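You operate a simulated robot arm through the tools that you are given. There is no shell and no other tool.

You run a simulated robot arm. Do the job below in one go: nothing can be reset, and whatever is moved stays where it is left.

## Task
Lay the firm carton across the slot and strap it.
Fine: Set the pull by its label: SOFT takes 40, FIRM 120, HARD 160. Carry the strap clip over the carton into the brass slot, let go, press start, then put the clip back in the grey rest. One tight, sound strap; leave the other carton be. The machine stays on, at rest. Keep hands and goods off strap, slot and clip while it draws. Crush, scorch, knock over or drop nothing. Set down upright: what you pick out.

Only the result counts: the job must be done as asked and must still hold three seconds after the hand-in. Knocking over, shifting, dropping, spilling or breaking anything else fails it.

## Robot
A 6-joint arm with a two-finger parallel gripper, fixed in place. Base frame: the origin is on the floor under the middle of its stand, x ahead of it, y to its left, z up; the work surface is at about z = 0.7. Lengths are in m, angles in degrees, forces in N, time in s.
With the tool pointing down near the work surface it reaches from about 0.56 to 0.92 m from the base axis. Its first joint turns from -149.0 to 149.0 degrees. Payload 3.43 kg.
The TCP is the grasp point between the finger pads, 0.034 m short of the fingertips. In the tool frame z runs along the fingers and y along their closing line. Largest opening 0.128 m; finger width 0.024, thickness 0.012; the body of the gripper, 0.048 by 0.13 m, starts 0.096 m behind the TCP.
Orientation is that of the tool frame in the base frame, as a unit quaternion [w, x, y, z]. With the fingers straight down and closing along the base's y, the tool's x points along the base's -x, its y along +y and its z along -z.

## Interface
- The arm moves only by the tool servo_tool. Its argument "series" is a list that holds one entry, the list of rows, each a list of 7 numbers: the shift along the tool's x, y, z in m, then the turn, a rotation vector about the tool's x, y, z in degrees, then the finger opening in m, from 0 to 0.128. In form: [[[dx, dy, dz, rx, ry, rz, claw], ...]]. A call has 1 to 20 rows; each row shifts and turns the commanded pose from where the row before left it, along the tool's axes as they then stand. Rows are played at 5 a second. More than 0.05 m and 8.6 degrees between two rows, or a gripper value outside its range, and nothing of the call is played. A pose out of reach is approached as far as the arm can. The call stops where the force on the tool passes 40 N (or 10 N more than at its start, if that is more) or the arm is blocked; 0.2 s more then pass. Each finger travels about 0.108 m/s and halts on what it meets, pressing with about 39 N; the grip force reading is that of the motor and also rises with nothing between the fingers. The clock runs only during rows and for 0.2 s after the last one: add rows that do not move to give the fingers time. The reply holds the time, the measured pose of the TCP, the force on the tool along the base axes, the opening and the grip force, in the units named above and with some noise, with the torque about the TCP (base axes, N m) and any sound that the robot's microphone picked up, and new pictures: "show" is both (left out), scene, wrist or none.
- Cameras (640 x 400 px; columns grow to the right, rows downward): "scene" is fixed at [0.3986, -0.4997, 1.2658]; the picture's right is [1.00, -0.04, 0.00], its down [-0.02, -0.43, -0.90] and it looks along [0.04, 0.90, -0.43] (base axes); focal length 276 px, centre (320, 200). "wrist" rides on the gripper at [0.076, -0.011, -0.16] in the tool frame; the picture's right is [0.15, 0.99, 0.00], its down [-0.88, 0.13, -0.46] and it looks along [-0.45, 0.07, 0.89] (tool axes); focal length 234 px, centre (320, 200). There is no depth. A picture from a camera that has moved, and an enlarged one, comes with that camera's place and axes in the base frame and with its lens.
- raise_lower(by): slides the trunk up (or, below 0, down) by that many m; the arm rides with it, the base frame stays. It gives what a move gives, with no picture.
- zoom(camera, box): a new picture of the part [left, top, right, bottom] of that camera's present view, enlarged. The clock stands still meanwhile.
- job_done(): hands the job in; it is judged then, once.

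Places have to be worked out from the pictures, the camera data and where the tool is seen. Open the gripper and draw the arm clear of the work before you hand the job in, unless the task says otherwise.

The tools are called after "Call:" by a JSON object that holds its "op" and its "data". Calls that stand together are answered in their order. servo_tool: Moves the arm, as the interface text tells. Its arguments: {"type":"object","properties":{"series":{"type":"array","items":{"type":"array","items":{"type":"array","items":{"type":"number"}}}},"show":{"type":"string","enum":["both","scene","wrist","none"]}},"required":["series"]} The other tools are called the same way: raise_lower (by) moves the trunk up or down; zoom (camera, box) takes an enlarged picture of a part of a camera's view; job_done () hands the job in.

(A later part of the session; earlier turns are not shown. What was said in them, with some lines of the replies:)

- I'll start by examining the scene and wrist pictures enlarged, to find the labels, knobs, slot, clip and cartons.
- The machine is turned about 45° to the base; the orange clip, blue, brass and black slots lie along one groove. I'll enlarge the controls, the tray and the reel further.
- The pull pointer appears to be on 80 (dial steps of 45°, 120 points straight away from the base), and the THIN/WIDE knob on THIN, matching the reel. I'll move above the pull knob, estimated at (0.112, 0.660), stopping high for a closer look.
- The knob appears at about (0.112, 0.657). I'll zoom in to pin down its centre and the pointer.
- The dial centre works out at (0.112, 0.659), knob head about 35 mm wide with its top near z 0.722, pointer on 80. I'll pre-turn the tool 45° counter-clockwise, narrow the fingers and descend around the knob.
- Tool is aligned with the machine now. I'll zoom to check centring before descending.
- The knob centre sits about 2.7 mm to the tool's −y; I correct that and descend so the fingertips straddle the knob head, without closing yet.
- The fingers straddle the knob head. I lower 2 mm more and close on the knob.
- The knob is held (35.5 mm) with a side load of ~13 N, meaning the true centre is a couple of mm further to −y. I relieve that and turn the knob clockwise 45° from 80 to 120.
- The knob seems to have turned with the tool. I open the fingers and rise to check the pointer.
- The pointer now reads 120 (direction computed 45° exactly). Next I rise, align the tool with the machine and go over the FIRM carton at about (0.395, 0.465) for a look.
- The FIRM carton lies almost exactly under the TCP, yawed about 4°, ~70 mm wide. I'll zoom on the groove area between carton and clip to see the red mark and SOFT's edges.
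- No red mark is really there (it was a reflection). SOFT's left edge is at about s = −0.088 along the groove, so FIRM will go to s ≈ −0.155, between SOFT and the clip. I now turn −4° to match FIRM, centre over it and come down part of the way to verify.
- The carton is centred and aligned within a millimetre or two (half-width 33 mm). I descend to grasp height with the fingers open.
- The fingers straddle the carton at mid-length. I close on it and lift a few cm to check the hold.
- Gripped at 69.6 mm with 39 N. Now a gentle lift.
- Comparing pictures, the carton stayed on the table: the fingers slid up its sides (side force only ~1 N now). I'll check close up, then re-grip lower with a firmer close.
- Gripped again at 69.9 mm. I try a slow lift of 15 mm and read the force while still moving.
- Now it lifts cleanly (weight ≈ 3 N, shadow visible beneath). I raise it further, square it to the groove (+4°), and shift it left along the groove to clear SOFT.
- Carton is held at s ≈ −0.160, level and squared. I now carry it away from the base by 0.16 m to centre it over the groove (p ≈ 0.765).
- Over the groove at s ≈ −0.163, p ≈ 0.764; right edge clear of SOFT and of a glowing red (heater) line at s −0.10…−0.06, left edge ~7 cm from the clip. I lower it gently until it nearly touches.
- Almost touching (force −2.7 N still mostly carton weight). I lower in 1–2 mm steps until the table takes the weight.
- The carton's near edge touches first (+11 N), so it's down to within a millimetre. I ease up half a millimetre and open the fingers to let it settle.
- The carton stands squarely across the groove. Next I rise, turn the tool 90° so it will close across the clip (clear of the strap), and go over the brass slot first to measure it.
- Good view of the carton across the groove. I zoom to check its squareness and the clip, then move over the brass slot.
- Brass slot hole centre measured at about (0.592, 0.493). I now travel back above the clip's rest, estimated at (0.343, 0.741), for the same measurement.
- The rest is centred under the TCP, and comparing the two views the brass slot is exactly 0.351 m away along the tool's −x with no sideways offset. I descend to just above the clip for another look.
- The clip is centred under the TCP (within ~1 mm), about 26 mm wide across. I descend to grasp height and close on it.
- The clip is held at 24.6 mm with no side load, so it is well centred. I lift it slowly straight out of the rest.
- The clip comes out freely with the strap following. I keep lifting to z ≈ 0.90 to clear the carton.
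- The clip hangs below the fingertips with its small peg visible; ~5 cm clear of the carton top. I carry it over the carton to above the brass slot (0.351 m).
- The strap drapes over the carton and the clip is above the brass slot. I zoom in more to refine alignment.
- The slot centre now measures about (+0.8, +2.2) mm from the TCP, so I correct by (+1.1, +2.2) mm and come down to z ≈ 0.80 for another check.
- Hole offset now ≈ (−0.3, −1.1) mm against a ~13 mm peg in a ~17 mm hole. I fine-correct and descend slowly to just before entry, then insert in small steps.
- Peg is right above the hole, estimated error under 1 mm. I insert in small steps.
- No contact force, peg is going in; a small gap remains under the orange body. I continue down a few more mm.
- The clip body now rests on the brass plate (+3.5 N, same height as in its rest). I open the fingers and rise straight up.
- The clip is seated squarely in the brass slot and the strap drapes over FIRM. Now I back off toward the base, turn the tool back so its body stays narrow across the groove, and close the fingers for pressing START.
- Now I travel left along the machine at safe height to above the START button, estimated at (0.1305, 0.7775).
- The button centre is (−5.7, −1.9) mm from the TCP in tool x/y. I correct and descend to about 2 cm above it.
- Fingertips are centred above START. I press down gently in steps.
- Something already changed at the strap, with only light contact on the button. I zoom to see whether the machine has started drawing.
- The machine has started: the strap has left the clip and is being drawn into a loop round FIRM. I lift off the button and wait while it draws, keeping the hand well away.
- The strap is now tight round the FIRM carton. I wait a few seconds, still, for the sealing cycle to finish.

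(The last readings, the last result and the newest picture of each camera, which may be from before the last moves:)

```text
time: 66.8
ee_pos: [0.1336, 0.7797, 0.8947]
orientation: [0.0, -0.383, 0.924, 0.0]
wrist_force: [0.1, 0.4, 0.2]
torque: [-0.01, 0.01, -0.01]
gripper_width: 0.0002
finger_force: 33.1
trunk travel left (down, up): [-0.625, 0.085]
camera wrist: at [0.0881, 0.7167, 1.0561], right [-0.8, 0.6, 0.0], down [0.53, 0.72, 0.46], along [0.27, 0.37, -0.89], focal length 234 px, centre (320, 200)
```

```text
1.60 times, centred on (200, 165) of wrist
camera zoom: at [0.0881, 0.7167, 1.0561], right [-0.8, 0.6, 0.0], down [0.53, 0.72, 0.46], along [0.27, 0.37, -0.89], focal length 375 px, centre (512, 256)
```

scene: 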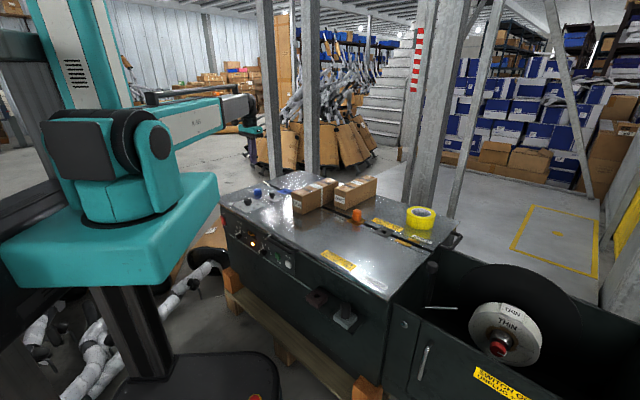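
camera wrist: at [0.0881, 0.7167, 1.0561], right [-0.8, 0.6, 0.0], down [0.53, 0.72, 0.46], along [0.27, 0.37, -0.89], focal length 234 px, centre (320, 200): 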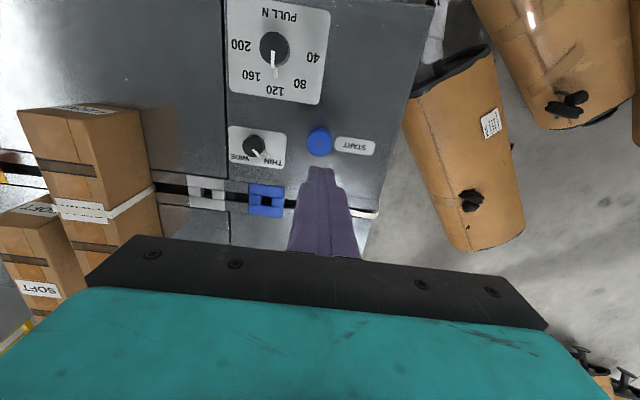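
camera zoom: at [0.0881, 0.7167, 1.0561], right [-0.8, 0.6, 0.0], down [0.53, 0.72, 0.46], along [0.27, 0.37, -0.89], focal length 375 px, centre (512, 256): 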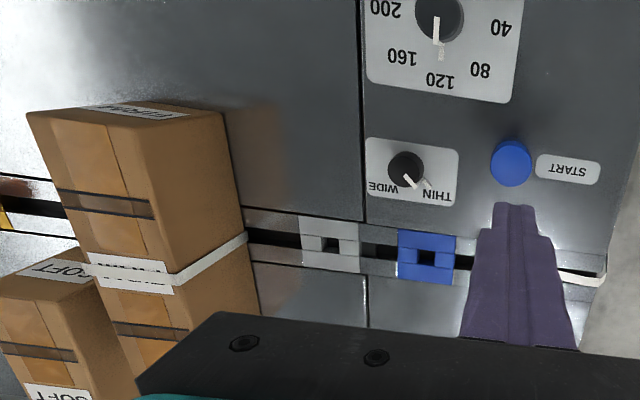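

The display now reads CLIP with an amber lamp – the strap is sealed tight round FIRM and the machine wants the clip back in its rest. I travel back toward the brass slot side at safe height.

Call:
{"op": "servo_tool", "data": {"series": [[[0, -0.03, -0.005, 0, 0, 0, 0.0], [0, -0.045, 0, 0, 0, 0, 0.0], [0, -0.045, 0, 0, 0, 0, 0.0], [0, -0.045, 0, 0, 0, 0, 0.0], [0, -0.045, 0, 0, 0, 0, 0.0], [0, -0.045, 0, 0, 0, 0, 0.0], [0, -0.045, 0, 0, 0, 0, 0.0], [0, -0.045, 0, 0, 0, 0, 0.0], [0, -0.045, 0, 0, 0, 0, 0.0], [0, -0.045, 0, 0, 0, 0, 0.0], [0, -0.045, 0, 0, 0, 0, 0.0], [0, -0.035, 0, 0, 0, 0, 0.0], [0, -0.012, 0, 0, 0, 0, 0.0], [0, 0, 0, 0, 0, 0, 0.0]]], "show": "none"}}

Call:
{"op": "servo_tool", "data": {"series": [[[0, 0, 0, 0, 0, 8.18, 0.02], [0, 0, 0, 0, 0, 8.18, 0.04], [0, 0, 0, 0, 0, 8.18, 0.065], [0, 0, 0, 0, 0, 8.18, 0.065], [0, 0, 0, 0, 0, 8.18, 0.065], [0, 0, 0, 0, 0, 8.18, 0.065], [0, 0, 0, 0, 0, 8.18, 0.065], [0, 0, 0, 0, 0, 8.18, 0.065], [0, 0, 0, 0, 0, 8.18, 0.065], [0, 0, 0, 0, 0, 8.18, 0.065], [0, 0, 0, 0, 0, 8.18, 0.065], [0, 0.03, 0, 0, 0, 0, 0.065], [0, 0.03, 0, 0, 0, 0, 0.065], [0, 0.03, 0, 0, 0, 0, 0.065], [0, 0.0295, 0, 0, 0, 0, 0.065], [0, 0, 0, 0, 0, 0, 0.065], [0, 0, 0, 0, 0, 0, 0.065]]]}}

Call:
{"op": "zoom", "data": {"camera": "wrist", "box": [240, 90, 400, 190]}}

Call:
{"op": "zoom", "data": {"camera": "scene", "box": [225, 120, 405, 260]}}

```text
time: 69.8
ee_pos: [0.5099, 0.4057, 0.8996]
orientation: [0.0, -0.383, 0.924, 0.0]
wrist_force: [0.0, 0.2, -0.2]
torque: [-0.02, -0.06, -0.03]
gripper_width: 0.0
finger_force: 33.2
trunk travel left (down, up): [-0.625, 0.085]
```

```text
time: 73.4
ee_pos: [0.5925, 0.4906, 0.8989]
orientation: [0.0, 0.382, 0.924, 0.001]
wrist_force: [-0.9, 0.1, 0.4]
torque: [0.0, 0.03, -0.03]
gripper_width: 0.0651
finger_force: 0.1
trunk travel left (down, up): [-0.625, 0.085]
camera wrist: at [0.5314, 0.5363, 1.0607], right [0.6, 0.8, 0.0], down [0.72, -0.53, 0.46], along [0.37, -0.27, -0.89], focal length 234 px, centre (320, 200)
```

scene: 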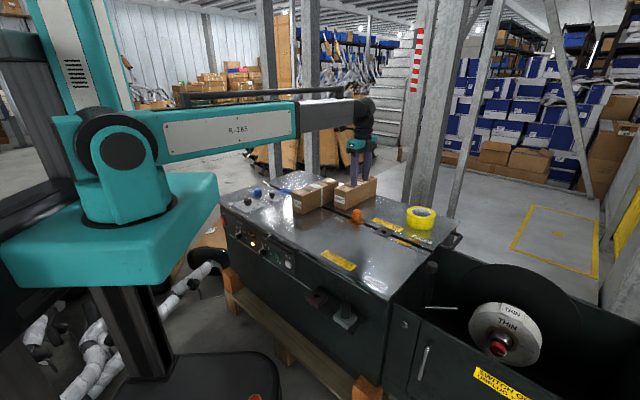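
wrist: 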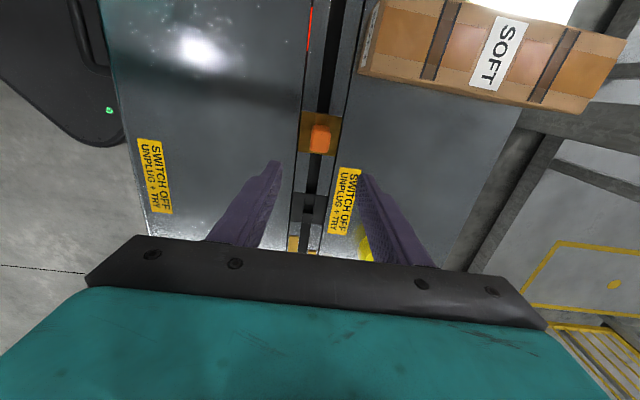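

```text
4.00 times, centred on (320, 140) of wrist
camera zoom: at [0.5314, 0.5363, 1.0607], right [0.6, 0.8, 0.0], down [0.72, -0.53, 0.46], along [0.37, -0.27, -0.89], focal length 937 px, centre (320, 440)
```

zoom: 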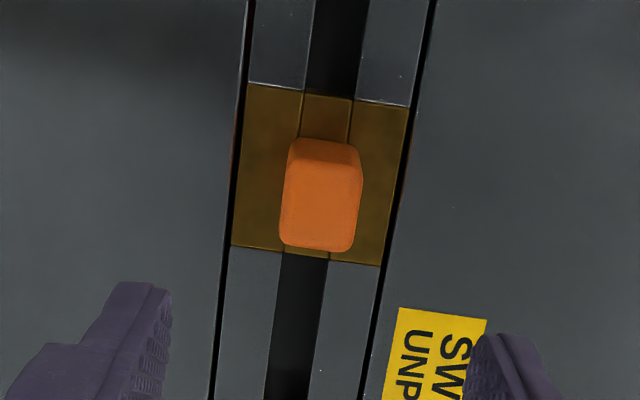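

```text
2.86 times, centred on (315, 190) of scene
camera zoom: at [0.3986, -0.4997, 1.2658], right [1.0, -0.04, 0.0], down [-0.02, -0.43, -0.9], along [0.04, 0.9, -0.43], focal length 788 px, centre (334, 229)
```

zoom: 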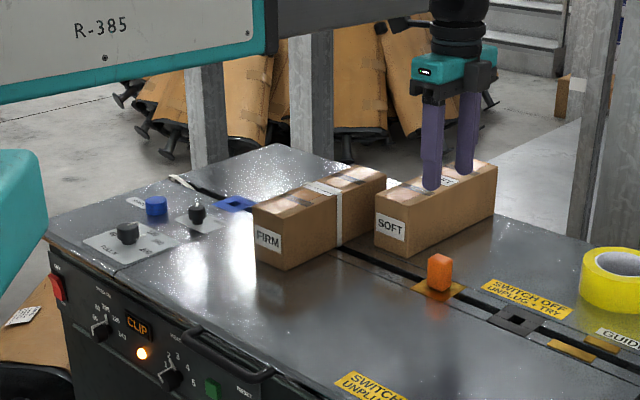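

The clip stands in the brass slot, about 3.6 mm off in tool x. I correct and descend around the clip.

Call:
{"op": "servo_tool", "data": {"series": [[[0.0035, 0.0003, 0.02, 0, 0, 0, 0.065], [0, 0, 0.035, 0, 0, 0, 0.065], [0, 0, 0.035, 0, 0, 0, 0.065], [0, 0, 0.015, 0, 0, 0, 0.065], [0, 0, 0, 0, 0, 0, 0.065], [0, 0, 0, 0, 0, 0, 0.065]]]}}

Call:
{"op": "zoom", "data": {"camera": "wrist", "box": [220, 80, 420, 205]}}

```text
time: 74.8
ee_pos: [0.5912, 0.4951, 0.7939]
orientation: [0.0, 0.383, 0.924, 0.0]
wrist_force: [-0.5, 0.8, -0.3]
torque: [0.05, 0.01, 0.0]
gripper_width: 0.0649
finger_force: 0.2
trunk travel left (down, up): [-0.625, 0.085]
camera wrist: at [0.5286, 0.5395, 0.9556], right [0.6, 0.8, 0.0], down [0.72, -0.53, 0.46], along [0.37, -0.27, -0.89], focal length 234 px, centre (320, 200)
```

scene: 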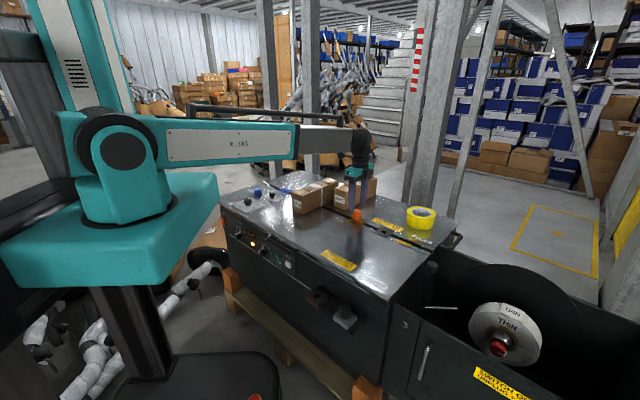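
wrist: 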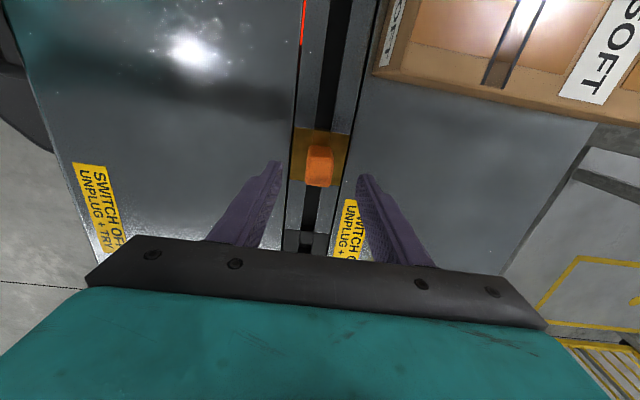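

```text
3.20 times, centred on (320, 142) of wrist
camera zoom: at [0.5286, 0.5395, 0.9556], right [0.6, 0.8, 0.0], down [0.72, -0.53, 0.46], along [0.37, -0.27, -0.89], focal length 749 px, centre (320, 384)
```

zoom: 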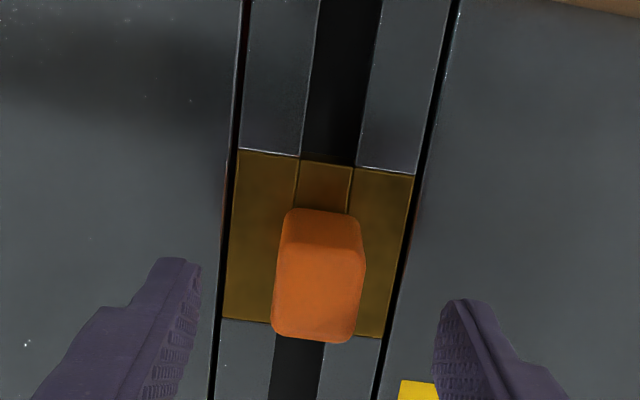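

The view matches the earlier grasp of the clip in its rest almost pixel for pixel. I descend and close on the clip.

Call:
{"op": "servo_tool", "data": {"series": [[[0, 0, 0.02, 0, 0, 0, 0.065], [0, 0, 0.02, 0, 0, 0, 0.065], [0, 0, 0.0105, 0, 0, 0, 0.065], [0, 0, 0, 0, 0, 0, 0.065], [0, 0, 0, 0, 0, 0, 0.04], [0, 0, 0, 0, 0, 0, 0.02], [0, 0, 0, 0, 0, 0, 0.0], [0, 0, 0, 0, 0, 0, 0.0], [0, 0, 0, 0, 0, 0, 0.0]]]}}

Call:
{"op": "zoom", "data": {"camera": "wrist", "box": [220, 100, 420, 225]}}

```text
time: 76.8
ee_pos: [0.5905, 0.4945, 0.7444]
orientation: [0.0, 0.382, 0.924, 0.0]
wrist_force: [0.3, -0.2, -0.9]
torque: [-0.01, 0.01, 0.03]
gripper_width: 0.0245
finger_force: 39.0
trunk travel left (down, up): [-0.625, 0.085]
camera wrist: at [0.528, 0.5403, 0.9058], right [0.6, 0.8, 0.0], down [0.72, -0.53, 0.46], along [0.37, -0.27, -0.89], focal length 234 px, centre (320, 200)
```

scene: 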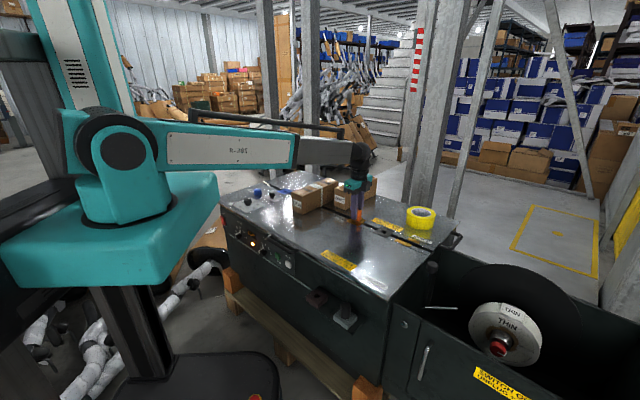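
wrist: 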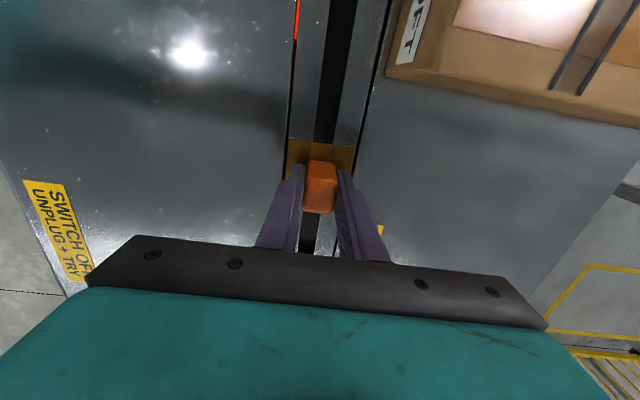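

```text
3.20 times, centred on (320, 162) of wrist
camera zoom: at [0.528, 0.5403, 0.9058], right [0.6, 0.8, 0.0], down [0.72, -0.53, 0.46], along [0.37, -0.27, -0.89], focal length 749 px, centre (320, 320)
```

zoom: 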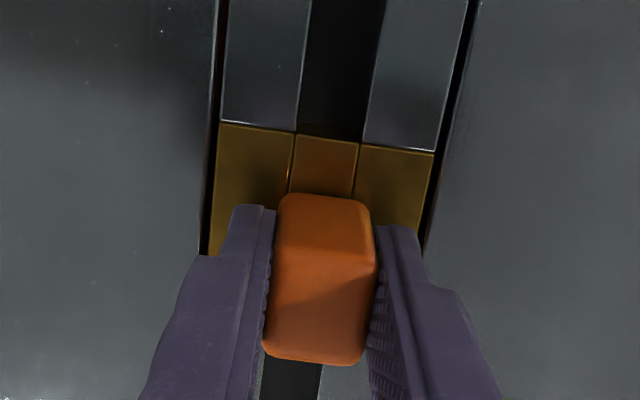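

Clip held again at 24.5 mm with no side load. I lift it straight out, then up to carrying height.

Call:
{"op": "servo_tool", "data": {"series": [[[0, 0, -0.003, 0, 0, 0, 0.0], [0, 0, -0.005, 0, 0, 0, 0.0], [0, 0, -0.008, 0, 0, 0, 0.0], [0, 0, -0.012, 0, 0, 0, 0.0], [0, 0, -0.02, 0, 0, 0, 0.0], [0, 0, -0.025, 0, 0, 0, 0.0], [0, 0, -0.03, 0, 0, 0, 0.0], [0, 0, -0.03, 0, 0, 0, 0.0], [0, 0, -0.02, 0, 0, 0, 0.0], [0, 0, -0.005, 0, 0, 0, 0.0], [0, 0, 0, 0, 0, 0, 0.0]]]}}

Call:
{"op": "zoom", "data": {"camera": "scene", "box": [225, 120, 405, 260]}}

```text
time: 79.2
ee_pos: [0.5906, 0.4939, 0.8999]
orientation: [0.0, 0.382, 0.924, 0.0]
wrist_force: [0.6, 0.1, -0.4]
torque: [-0.01, 0.0, 0.02]
gripper_width: 0.0246
finger_force: 38.4
trunk travel left (down, up): [-0.625, 0.085]
camera wrist: at [0.5289, 0.5408, 1.0628], right [0.59, 0.8, 0.0], down [0.72, -0.53, 0.46], along [0.37, -0.27, -0.89], focal length 234 px, centre (320, 200)
```

scene: 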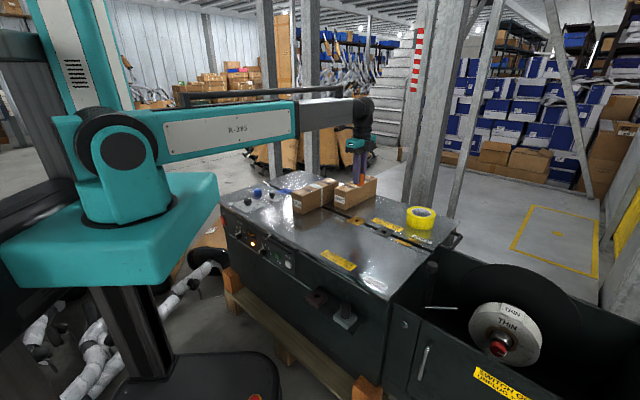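
wrist: 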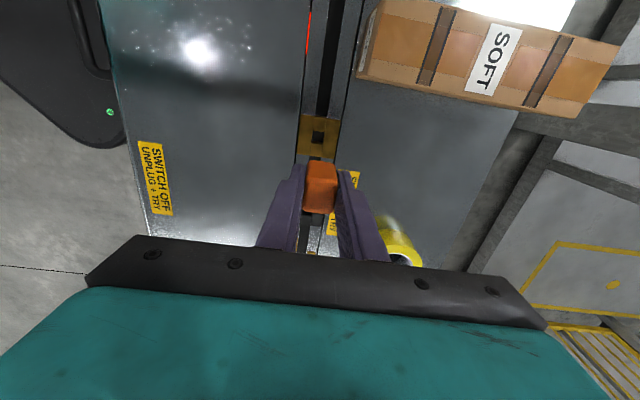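

```text
2.86 times, centred on (315, 190) of scene
camera zoom: at [0.3986, -0.4997, 1.2658], right [1.0, -0.04, 0.0], down [-0.02, -0.43, -0.9], along [0.04, 0.9, -0.43], focal length 788 px, centre (334, 229)
```

zoom: 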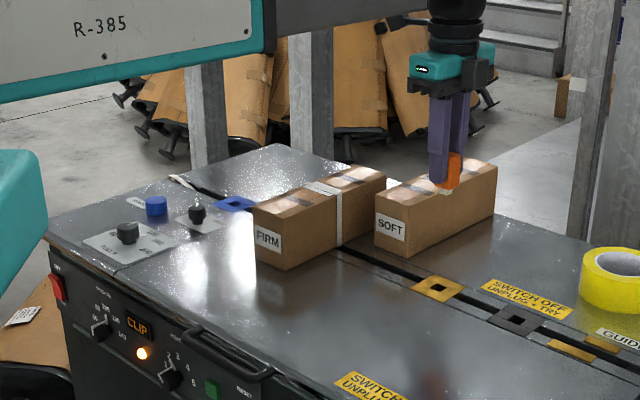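

Clip is out of the brass slot. I carry it back over the carton to above the grey rest (0.351 m along tool +x).

Call:
{"op": "servo_tool", "data": {"series": [[[0.011, 0, 0, 0, 0, 0, 0.0], [0.025, 0, 0, 0, 0, 0, 0.0], [0.03, 0, 0, 0, 0, 0, 0.0], [0.03, 0, 0, 0, 0, 0, 0.0], [0.03, 0, 0, 0, 0, 0, 0.0], [0.03, 0, 0, 0, 0, 0, 0.0], [0.03, 0, 0, 0, 0, 0, 0.0], [0.03, 0, 0, 0, 0, 0, 0.0], [0.03, 0, 0, 0, 0, 0, 0.0], [0.03, 0, 0, 0, 0, 0, 0.0], [0.03, 0, 0, 0, 0, 0, 0.0], [0.025, 0, 0, 0, 0, 0, 0.0], [0.015, 0, 0, 0, 0, 0, 0.0], [0.005, 0, 0, 0, 0, 0, 0.0], [0, 0, 0, 0, 0, 0, 0.0], [0, 0, 0, 0, 0, 0, 0.0]]]}}

Call:
{"op": "zoom", "data": {"camera": "wrist", "box": [240, 80, 400, 180]}}

Call:
{"op": "zoom", "data": {"camera": "scene", "box": [225, 120, 405, 260]}}

```text
time: 82.6
ee_pos: [0.3425, 0.7396, 0.9017]
orientation: [0.001, 0.382, 0.924, 0.0]
wrist_force: [-0.2, 0.8, -0.8]
torque: [0.0, 0.01, -0.01]
gripper_width: 0.0247
finger_force: 38.8
trunk travel left (down, up): [-0.625, 0.085]
camera wrist: at [0.2801, 0.7864, 1.0629], right [0.6, 0.8, 0.0], down [0.72, -0.53, 0.46], along [0.37, -0.27, -0.89], focal length 234 px, centre (320, 200)
```

scene: 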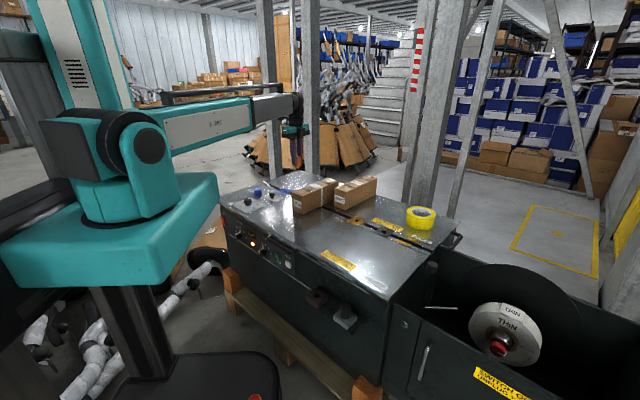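
wrist: 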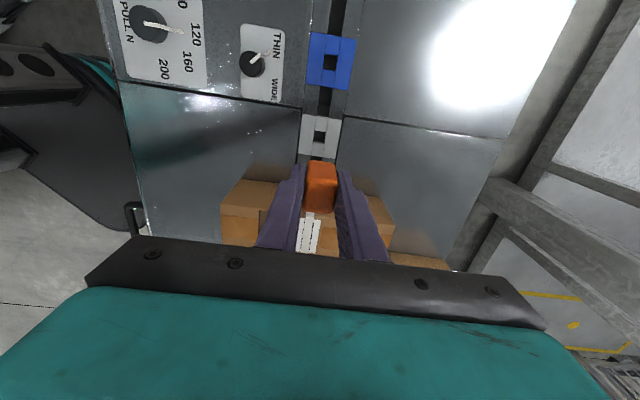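

```text
4.00 times, centred on (320, 130) of wrist
camera zoom: at [0.2801, 0.7864, 1.0629], right [0.6, 0.8, 0.0], down [0.72, -0.53, 0.46], along [0.37, -0.27, -0.89], focal length 937 px, centre (320, 480)
```

zoom: 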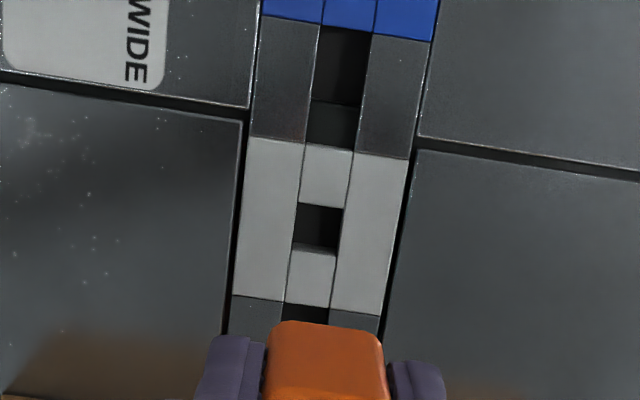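

```text
2.86 times, centred on (315, 190) of scene
camera zoom: at [0.3986, -0.4997, 1.2658], right [1.0, -0.04, 0.0], down [-0.02, -0.43, -0.9], along [0.04, 0.9, -0.43], focal length 788 px, centre (334, 229)
```

zoom: 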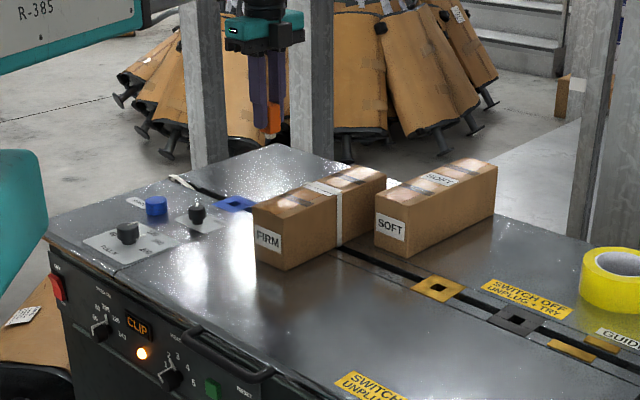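

The empty rest hole sits at about (−0.4, +1.0) mm from the TCP. I make a small correction and lower to z ≈ 0.80 to check again.

Call:
{"op": "servo_tool", "data": {"series": [[[0.0006, 0.0006, 0.02, 0, 0, 0, 0.0], [0, 0, 0.03, 0, 0, 0, 0.0], [0, 0, 0.03, 0, 0, 0, 0.0], [0, 0, 0.021, 0, 0, 0, 0.0], [0, 0, 0, 0, 0, 0, 0.0], [0, 0, 0, 0, 0, 0, 0.0]]]}}

Call:
{"op": "zoom", "data": {"camera": "wrist", "box": [260, 90, 380, 190]}}

```text
time: 84.0
ee_pos: [0.3434, 0.7438, 0.8011]
orientation: [0.0, 0.382, 0.924, 0.0]
wrist_force: [-0.1, 0.6, -1.1]
torque: [-0.01, -0.02, 0.02]
gripper_width: 0.0244
finger_force: 39.5
trunk travel left (down, up): [-0.625, 0.085]
camera wrist: at [0.281, 0.7889, 0.9623], right [0.6, 0.8, 0.0], down [0.72, -0.53, 0.46], along [0.37, -0.27, -0.89], focal length 234 px, centre (320, 200)
```

scene: 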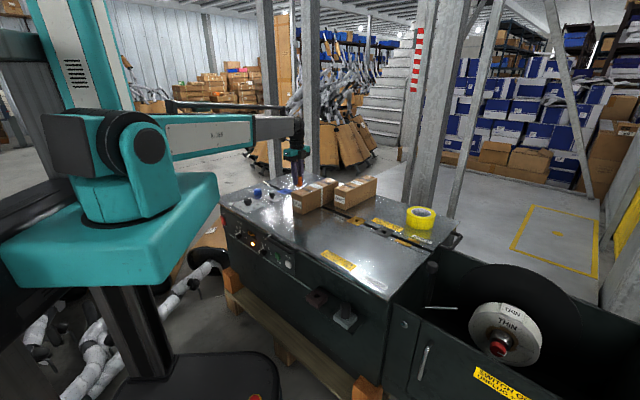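
wrist: 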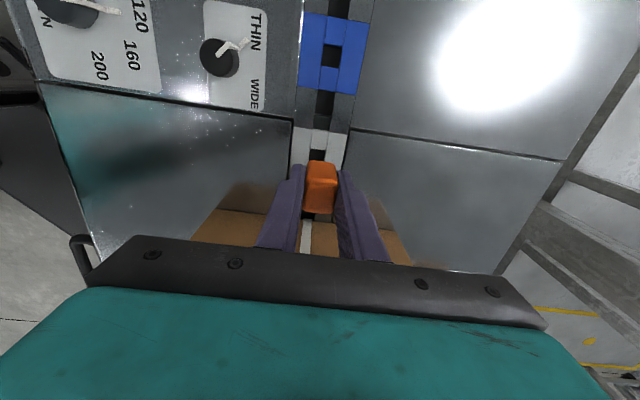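

```text
4.00 times, centred on (320, 140) of wrist
camera zoom: at [0.281, 0.7889, 0.9623], right [0.6, 0.8, 0.0], down [0.72, -0.53, 0.46], along [0.37, -0.27, -0.89], focal length 937 px, centre (320, 440)
```

zoom: 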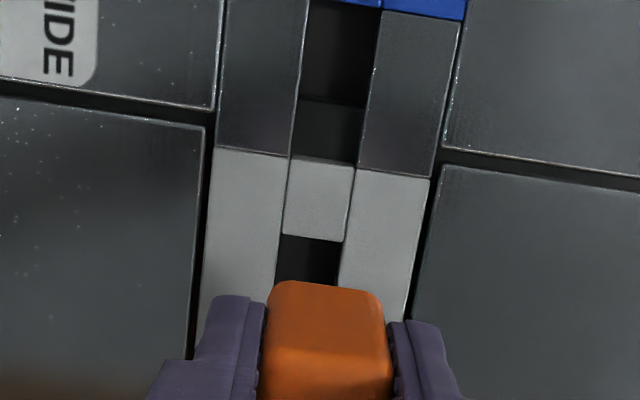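

The rest now sits about (−2.3, −1.6) mm in the view versus a calibrated target of (−1.6, 0). I correct by (−0.7, −1.4) mm and lower to just above entry.

Call:
{"op": "servo_tool", "data": {"series": [[[-0.0007, -0.0014, 0.01, 0, 0, 0, 0.0], [0, 0, 0.015, 0, 0, 0, 0.0], [0, 0, 0.013, 0, 0, 0, 0.0], [0, 0, 0, 0, 0, 0, 0.0], [0, 0, 0, 0, 0, 0, 0.0]]]}}

Call:
{"op": "zoom", "data": {"camera": "wrist", "box": [260, 90, 380, 190]}}

```text
time: 85.2
ee_pos: [0.3426, 0.7415, 0.7622]
orientation: [0.0, 0.382, 0.924, 0.0]
wrist_force: [0.4, -0.1, -0.9]
torque: [-0.05, 0.01, 0.03]
gripper_width: 0.0249
finger_force: 38.0
trunk travel left (down, up): [-0.625, 0.085]
camera wrist: at [0.2799, 0.7874, 0.9238], right [0.6, 0.8, 0.0], down [0.72, -0.53, 0.46], along [0.37, -0.27, -0.89], focal length 234 px, centre (320, 200)
```

scene: 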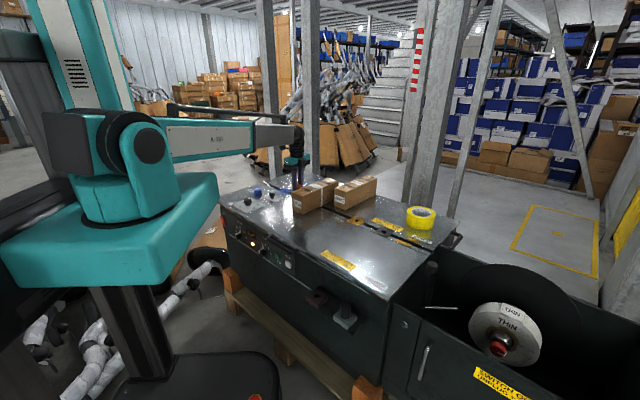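
wrist: 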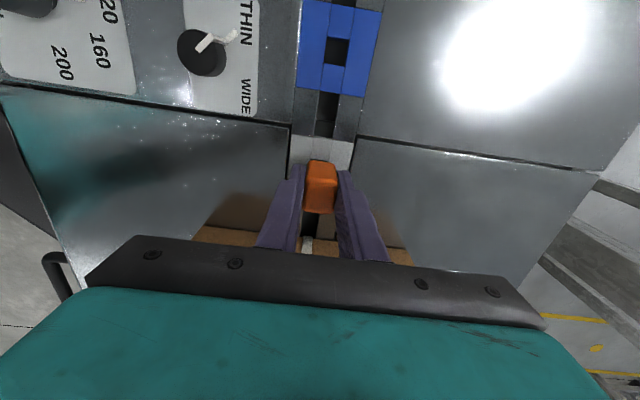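

```text
4.00 times, centred on (320, 140) of wrist
camera zoom: at [0.2799, 0.7874, 0.9238], right [0.6, 0.8, 0.0], down [0.72, -0.53, 0.46], along [0.37, -0.27, -0.89], focal length 937 px, centre (320, 440)
```

zoom: 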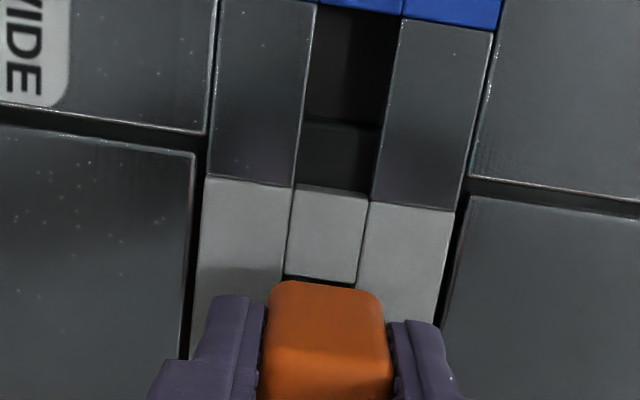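

Alignment now within about a millimetre of the original seating. A tiny correction, then insert in small steps.

Call:
{"op": "servo_tool", "data": {"series": [[[-0.0006, -0.0002, 0.003, 0, 0, 0, 0.0], [0, 0, 0.004, 0, 0, 0, 0.0], [0, 0, 0.004, 0, 0, 0, 0.0], [0, 0, 0.003, 0, 0, 0, 0.0], [0, 0, 0.002, 0, 0, 0, 0.0], [0, 0, 0, 0, 0, 0, 0.0]]]}}

Call:
{"op": "zoom", "data": {"camera": "wrist", "box": [220, 100, 420, 225]}}

Call:
{"op": "zoom", "data": {"camera": "scene", "box": [235, 140, 335, 220]}}

```text
time: 86.6
ee_pos: [0.3407, 0.7409, 0.7459]
orientation: [0.0, 0.382, 0.924, -0.001]
wrist_force: [0.1, -0.5, 0.5]
torque: [0.01, -0.01, -0.05]
gripper_width: 0.0248
finger_force: 39.0
trunk travel left (down, up): [-0.625, 0.085]
camera wrist: at [0.2795, 0.7869, 0.9077], right [0.6, 0.8, 0.0], down [0.72, -0.53, 0.46], along [0.37, -0.27, -0.89], focal length 234 px, centre (320, 200)
```

scene: 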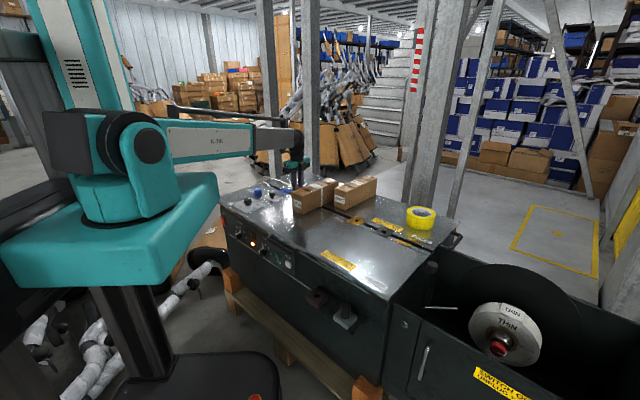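
wrist: 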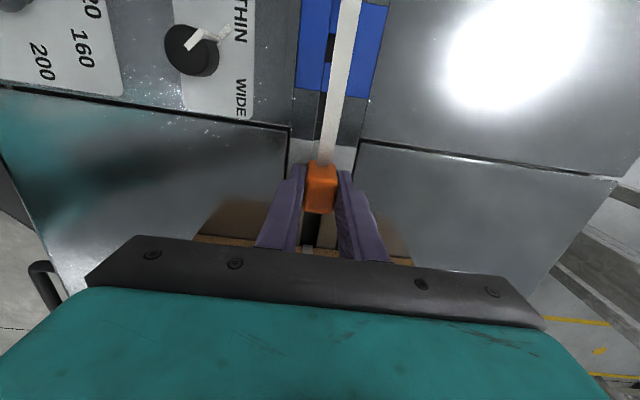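

```text
3.20 times, centred on (320, 162) of wrist
camera zoom: at [0.2795, 0.7869, 0.9077], right [0.6, 0.8, 0.0], down [0.72, -0.53, 0.46], along [0.37, -0.27, -0.89], focal length 749 px, centre (320, 320)
```

zoom: 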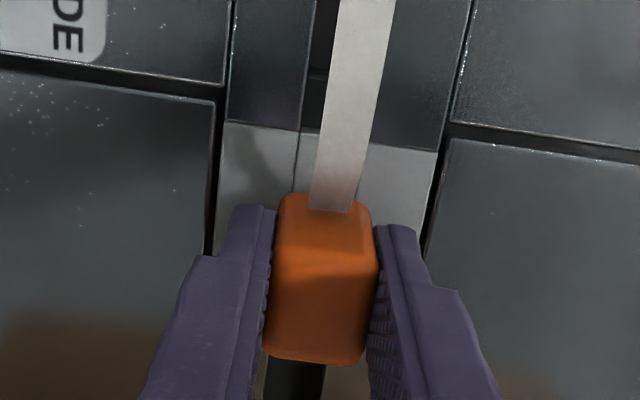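

```text
5.00 times, centred on (285, 180) of scene
camera zoom: at [0.3986, -0.4997, 1.2658], right [1.0, -0.04, 0.0], down [-0.02, -0.43, -0.9], along [0.04, 0.9, -0.43], focal length 1379 px, centre (495, 300)
```

zoom: 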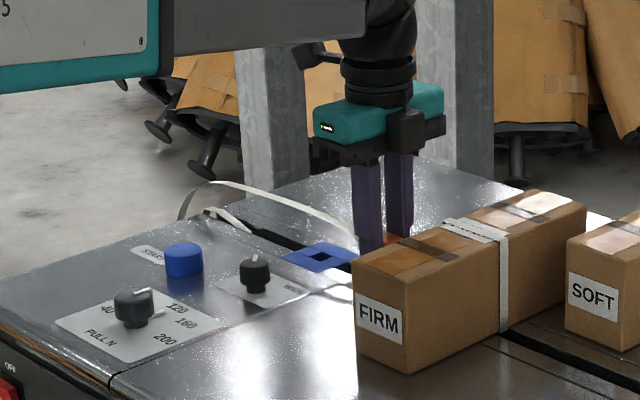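

The machine has recognised the clip and threaded fresh strap to it. I lower the last 3 mm to seat it fully.

Call:
{"op": "servo_tool", "data": {"series": [[[0, 0, 0.0015, 0, 0, 0, 0.0], [0, 0, 0.0015, 0, 0, 0, 0.0], [0, 0, 0, 0, 0, 0, 0.0]]]}}

Call:
{"op": "zoom", "data": {"camera": "wrist", "box": [220, 100, 420, 225]}}

```text
time: 87.4
ee_pos: [0.3409, 0.741, 0.7436]
orientation: [0.001, 0.382, 0.924, 0.002]
wrist_force: [0.2, 0.4, 4.5]
torque: [-0.02, -0.02, -0.02]
gripper_width: 0.0246
finger_force: 39.5
trunk travel left (down, up): [-0.625, 0.085]
camera wrist: at [0.2796, 0.7866, 0.9056], right [0.6, 0.8, 0.0], down [0.72, -0.53, 0.46], along [0.37, -0.27, -0.89], focal length 234 px, centre (320, 200)
```

scene: 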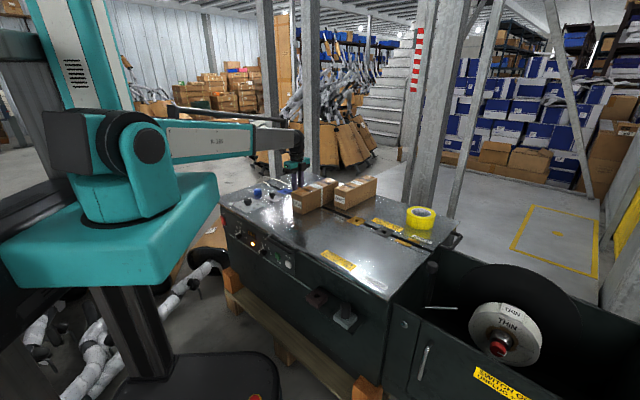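
wrist: 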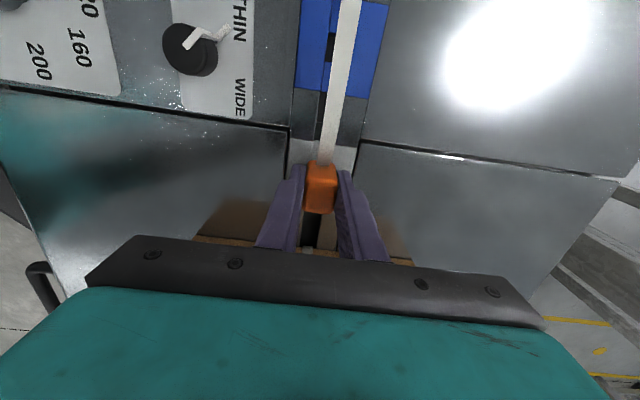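

```text
3.20 times, centred on (320, 162) of wrist
camera zoom: at [0.2796, 0.7866, 0.9056], right [0.6, 0.8, 0.0], down [0.72, -0.53, 0.46], along [0.37, -0.27, -0.89], focal length 749 px, centre (320, 320)
```

zoom: 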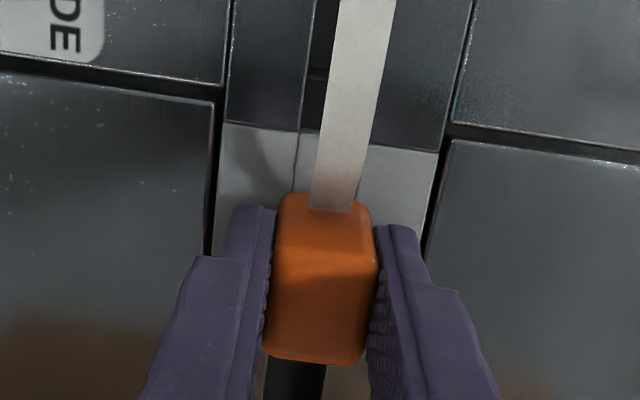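

The clip is seated (+4.5 N contact, same view as at the start). I open the fingers and rise straight up clear of it.

Call:
{"op": "servo_tool", "data": {"series": [[[0, 0, 0, 0, 0, 0, 0.03], [0, 0, 0, 0, 0, 0, 0.05], [0, 0, 0, 0, 0, 0, 0.065], [0, 0, 0, 0, 0, 0, 0.065], [0, 0, -0.01, 0, 0, 0, 0.065], [0, 0, -0.03, 0, 0, 0, 0.065], [0, 0, -0.04, 0, 0, 0, 0.065], [0, 0, -0.04, 0, 0, 0, 0.065], [0, 0, -0.04, 0, 0, 0, 0.065], [0, 0, -0.03, 0, 0, 0, 0.065], [0, 0, 0, 0, 0, 0, 0.065], [0, 0, 0, 0, 0, 0, 0.065]]]}}

Call:
{"op": "zoom", "data": {"camera": "scene", "box": [215, 150, 395, 260]}}

Call:
{"op": "zoom", "data": {"camera": "wrist", "box": [180, 60, 460, 260]}}

```text
time: 90.0
ee_pos: [0.3426, 0.7419, 0.9349]
orientation: [0.0, 0.382, 0.924, 0.0]
wrist_force: [-0.5, 0.4, -0.5]
torque: [0.02, 0.01, 0.03]
gripper_width: 0.0651
finger_force: 0.0
trunk travel left (down, up): [-0.625, 0.085]
camera wrist: at [0.2798, 0.7872, 1.0955], right [0.6, 0.8, 0.0], down [0.72, -0.53, 0.46], along [0.37, -0.27, -0.89], focal length 234 px, centre (320, 200)
```

scene: 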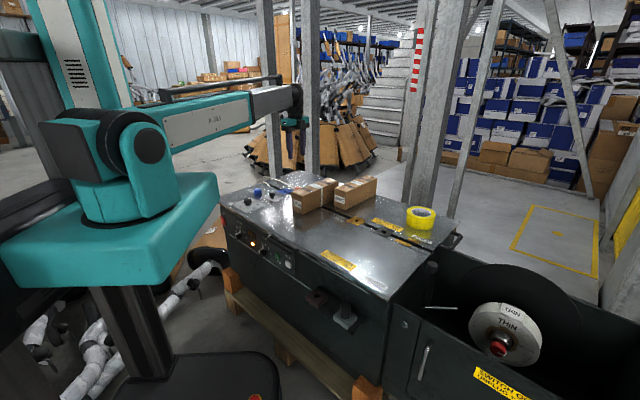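
wrist: 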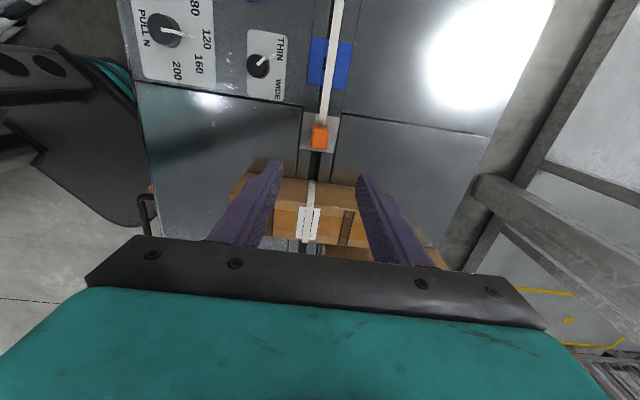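

```text
3.56 times, centred on (305, 205) of scene
camera zoom: at [0.3986, -0.4997, 1.2658], right [1.0, -0.04, 0.0], down [-0.02, -0.43, -0.9], along [0.04, 0.9, -0.43], focal length 980 px, centre (373, 182)
```

zoom: 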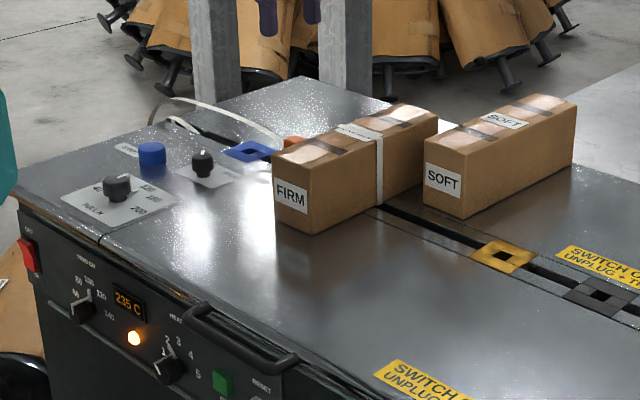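

```text
2.00 times, centred on (320, 160) of wrist
camera zoom: at [0.2798, 0.7872, 1.0955], right [0.6, 0.8, 0.0], down [0.72, -0.53, 0.46], along [0.37, -0.27, -0.89], focal length 468 px, centre (320, 280)
```

zoom: 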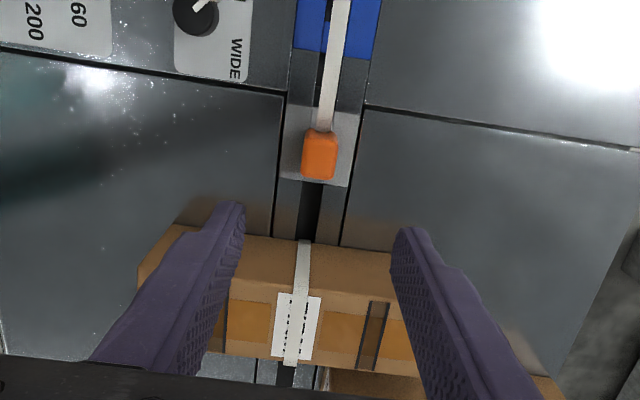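

Clip is back in the grey rest with fresh strap; the display shows 235 °C with an amber lamp, so it is reheating. I draw the arm clear, open the gripper, and wait to see it return to green.

Call:
{"op": "servo_tool", "data": {"series": [[[0, 0, -0.04, 0, 0, 0, 0.08], [0, -0.01, -0.04, 0, 0, 0, 0.1], [0, -0.03, -0.035, 0, 0, 0, 0.128], [0, -0.035, -0.03, 0, 0, 0, 0.128], [0, -0.035, -0.02, 0, 0, 0, 0.128], [0, -0.02, 0, 0, 0, 0, 0.128], [0, 0, 0, 0, 0, 0, 0.128], [0, 0, 0, 0, 0, 0, 0.128], [0, 0, 0, 0, 0, 0, 0.128], [0, 0, 0, 0, 0, 0, 0.128], [0, 0, 0, 0, 0, 0, 0.128], [0, 0, 0, 0, 0, 0, 0.128], [0, 0, 0, 0, 0, 0, 0.128], [0, 0, 0, 0, 0, 0, 0.128], [0, 0, 0, 0, 0, 0, 0.128], [0, 0, 0, 0, 0, 0, 0.128]]]}}

Call:
{"op": "zoom", "data": {"camera": "scene", "box": [215, 150, 395, 260]}}

Call:
{"op": "zoom", "data": {"camera": "wrist", "box": [220, 40, 500, 240]}}

```text
time: 93.4
ee_pos: [0.2479, 0.648, 1.0994]
orientation: [0.0, 0.381, 0.924, 0.0]
wrist_force: [0.6, -0.1, -0.2]
torque: [-0.01, 0.0, -0.03]
gripper_width: 0.1281
finger_force: 0.1
trunk travel left (down, up): [-0.625, 0.085]
camera wrist: at [0.186, 0.6937, 1.2598], right [0.6, 0.8, 0.0], down [0.72, -0.53, 0.46], along [0.37, -0.27, -0.89], focal length 234 px, centre (320, 200)
```

scene: 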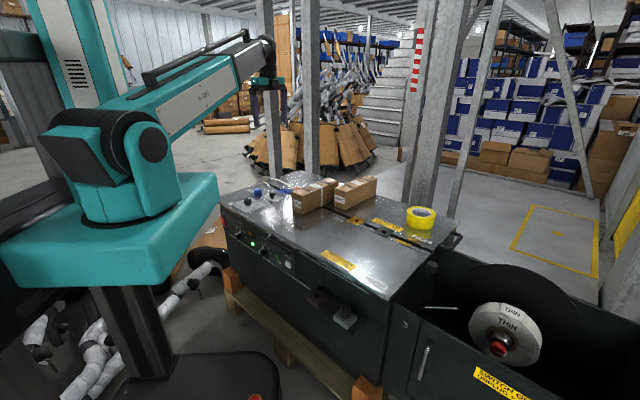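
wrist: 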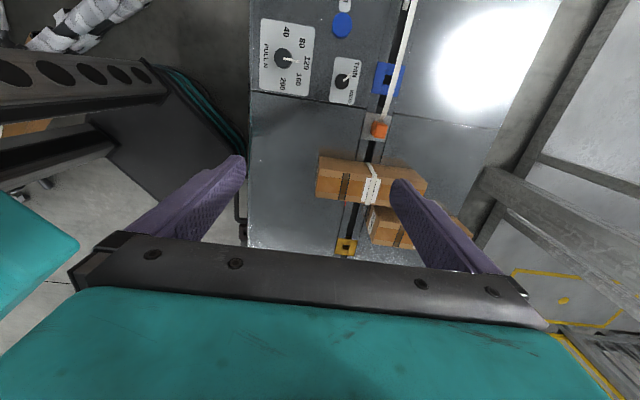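

```text
3.56 times, centred on (305, 205) of scene
camera zoom: at [0.3986, -0.4997, 1.2658], right [1.0, -0.04, 0.0], down [-0.02, -0.43, -0.9], along [0.04, 0.9, -0.43], focal length 980 px, centre (373, 182)
```

zoom: 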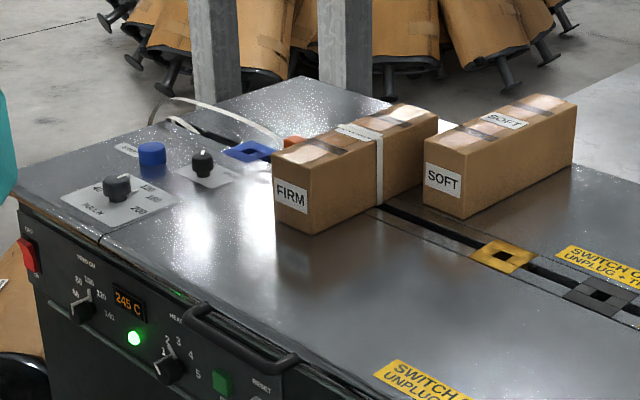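

```text
2.00 times, centred on (360, 140) of wrist
camera zoom: at [0.186, 0.6937, 1.2598], right [0.6, 0.8, 0.0], down [0.72, -0.53, 0.46], along [0.37, -0.27, -0.89], focal length 468 px, centre (240, 320)
```

zoom: 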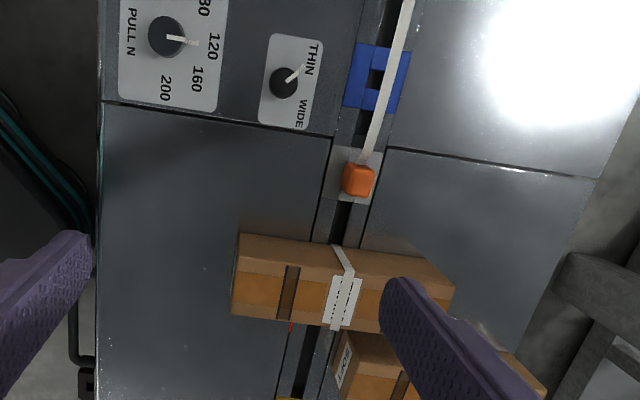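

Lamp is green and the display back at 245 °C: the machine is on and at rest. I take a last close look at the strapped carton and its surroundings.

Call:
{"op": "zoom", "data": {"camera": "wrist", "box": [300, 100, 440, 260]}}

Call:
{"op": "zoom", "data": {"camera": "scene", "box": [280, 165, 390, 235]}}

Call:
{"op": "zoom", "data": {"camera": "scene", "box": [215, 165, 305, 225]}}

```text
2.50 times, centred on (370, 180) of wrist
camera zoom: at [0.186, 0.6937, 1.2598], right [0.6, 0.8, 0.0], down [0.72, -0.53, 0.46], along [0.37, -0.27, -0.89], focal length 585 px, centre (195, 250)
```

zoom: 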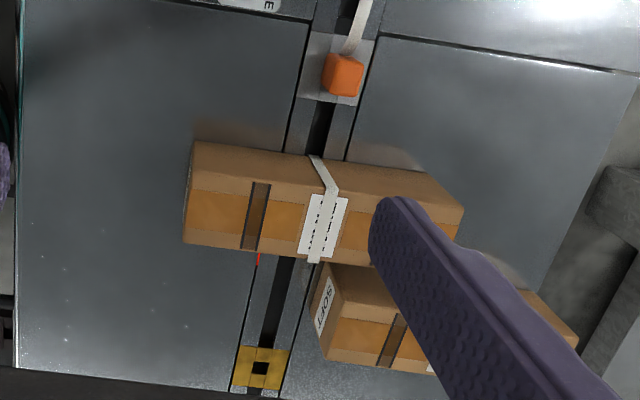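

```text
5.71 times, centred on (335, 200) of scene
camera zoom: at [0.3986, -0.4997, 1.2658], right [1.0, -0.04, 0.0], down [-0.02, -0.43, -0.9], along [0.04, 0.9, -0.43], focal length 1576 px, centre (234, 200)
```

zoom: 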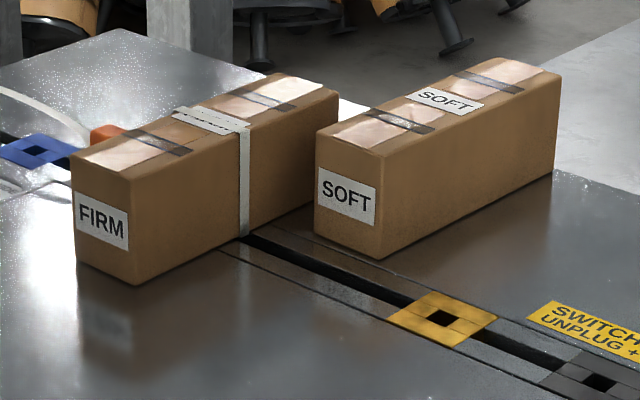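

```text
6.67 times, centred on (260, 195) of scene
camera zoom: at [0.3986, -0.4997, 1.2658], right [1.0, -0.04, 0.0], down [-0.02, -0.43, -0.9], along [0.04, 0.9, -0.43], focal length 1838 px, centre (720, 233)
```

zoom: 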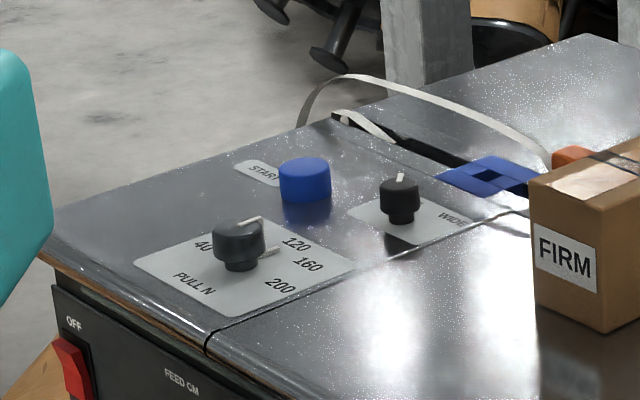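

FIRM stands across the groove with one tight strap round its middle, and SOFT hasn't been touched. The clip is back in the grey rest, pull is at 120, and the machine is on and idle with a green lamp. The gripper is open and clear, so I hand the job in.

Call:
{"op": "job_done", "data": {}}

```text
The job is handed in.
```

The FIRM carton is across the slot with one strap tight around its middle, and I've handed the job in; no verdict came back.

- **Pull:** I turned the pull knob from 80 to 120. The THIN/WIDE knob was already on THIN, which matches the reel.
- **Carton:** On my first lift the fingers slid up its sides and it stayed on the table. The second grip held, and I set it upright over the slot, clear of both SOFT and the glowing red heater line.
- **Strapping:** I carried the clip over the carton into the brass slot, let go, and START ran the cycle. The hand stayed away from the strap, slot and clip while it drew.
- **Clip:** It is back in the grey rest, and the machine has threaded fresh strap to it.
- **Machine:** It is still on and idle, with a green lamp at 245 °C.

SOFT was not touched, and nothing was dropped or knocked over. The gripper is open and clear of the work.
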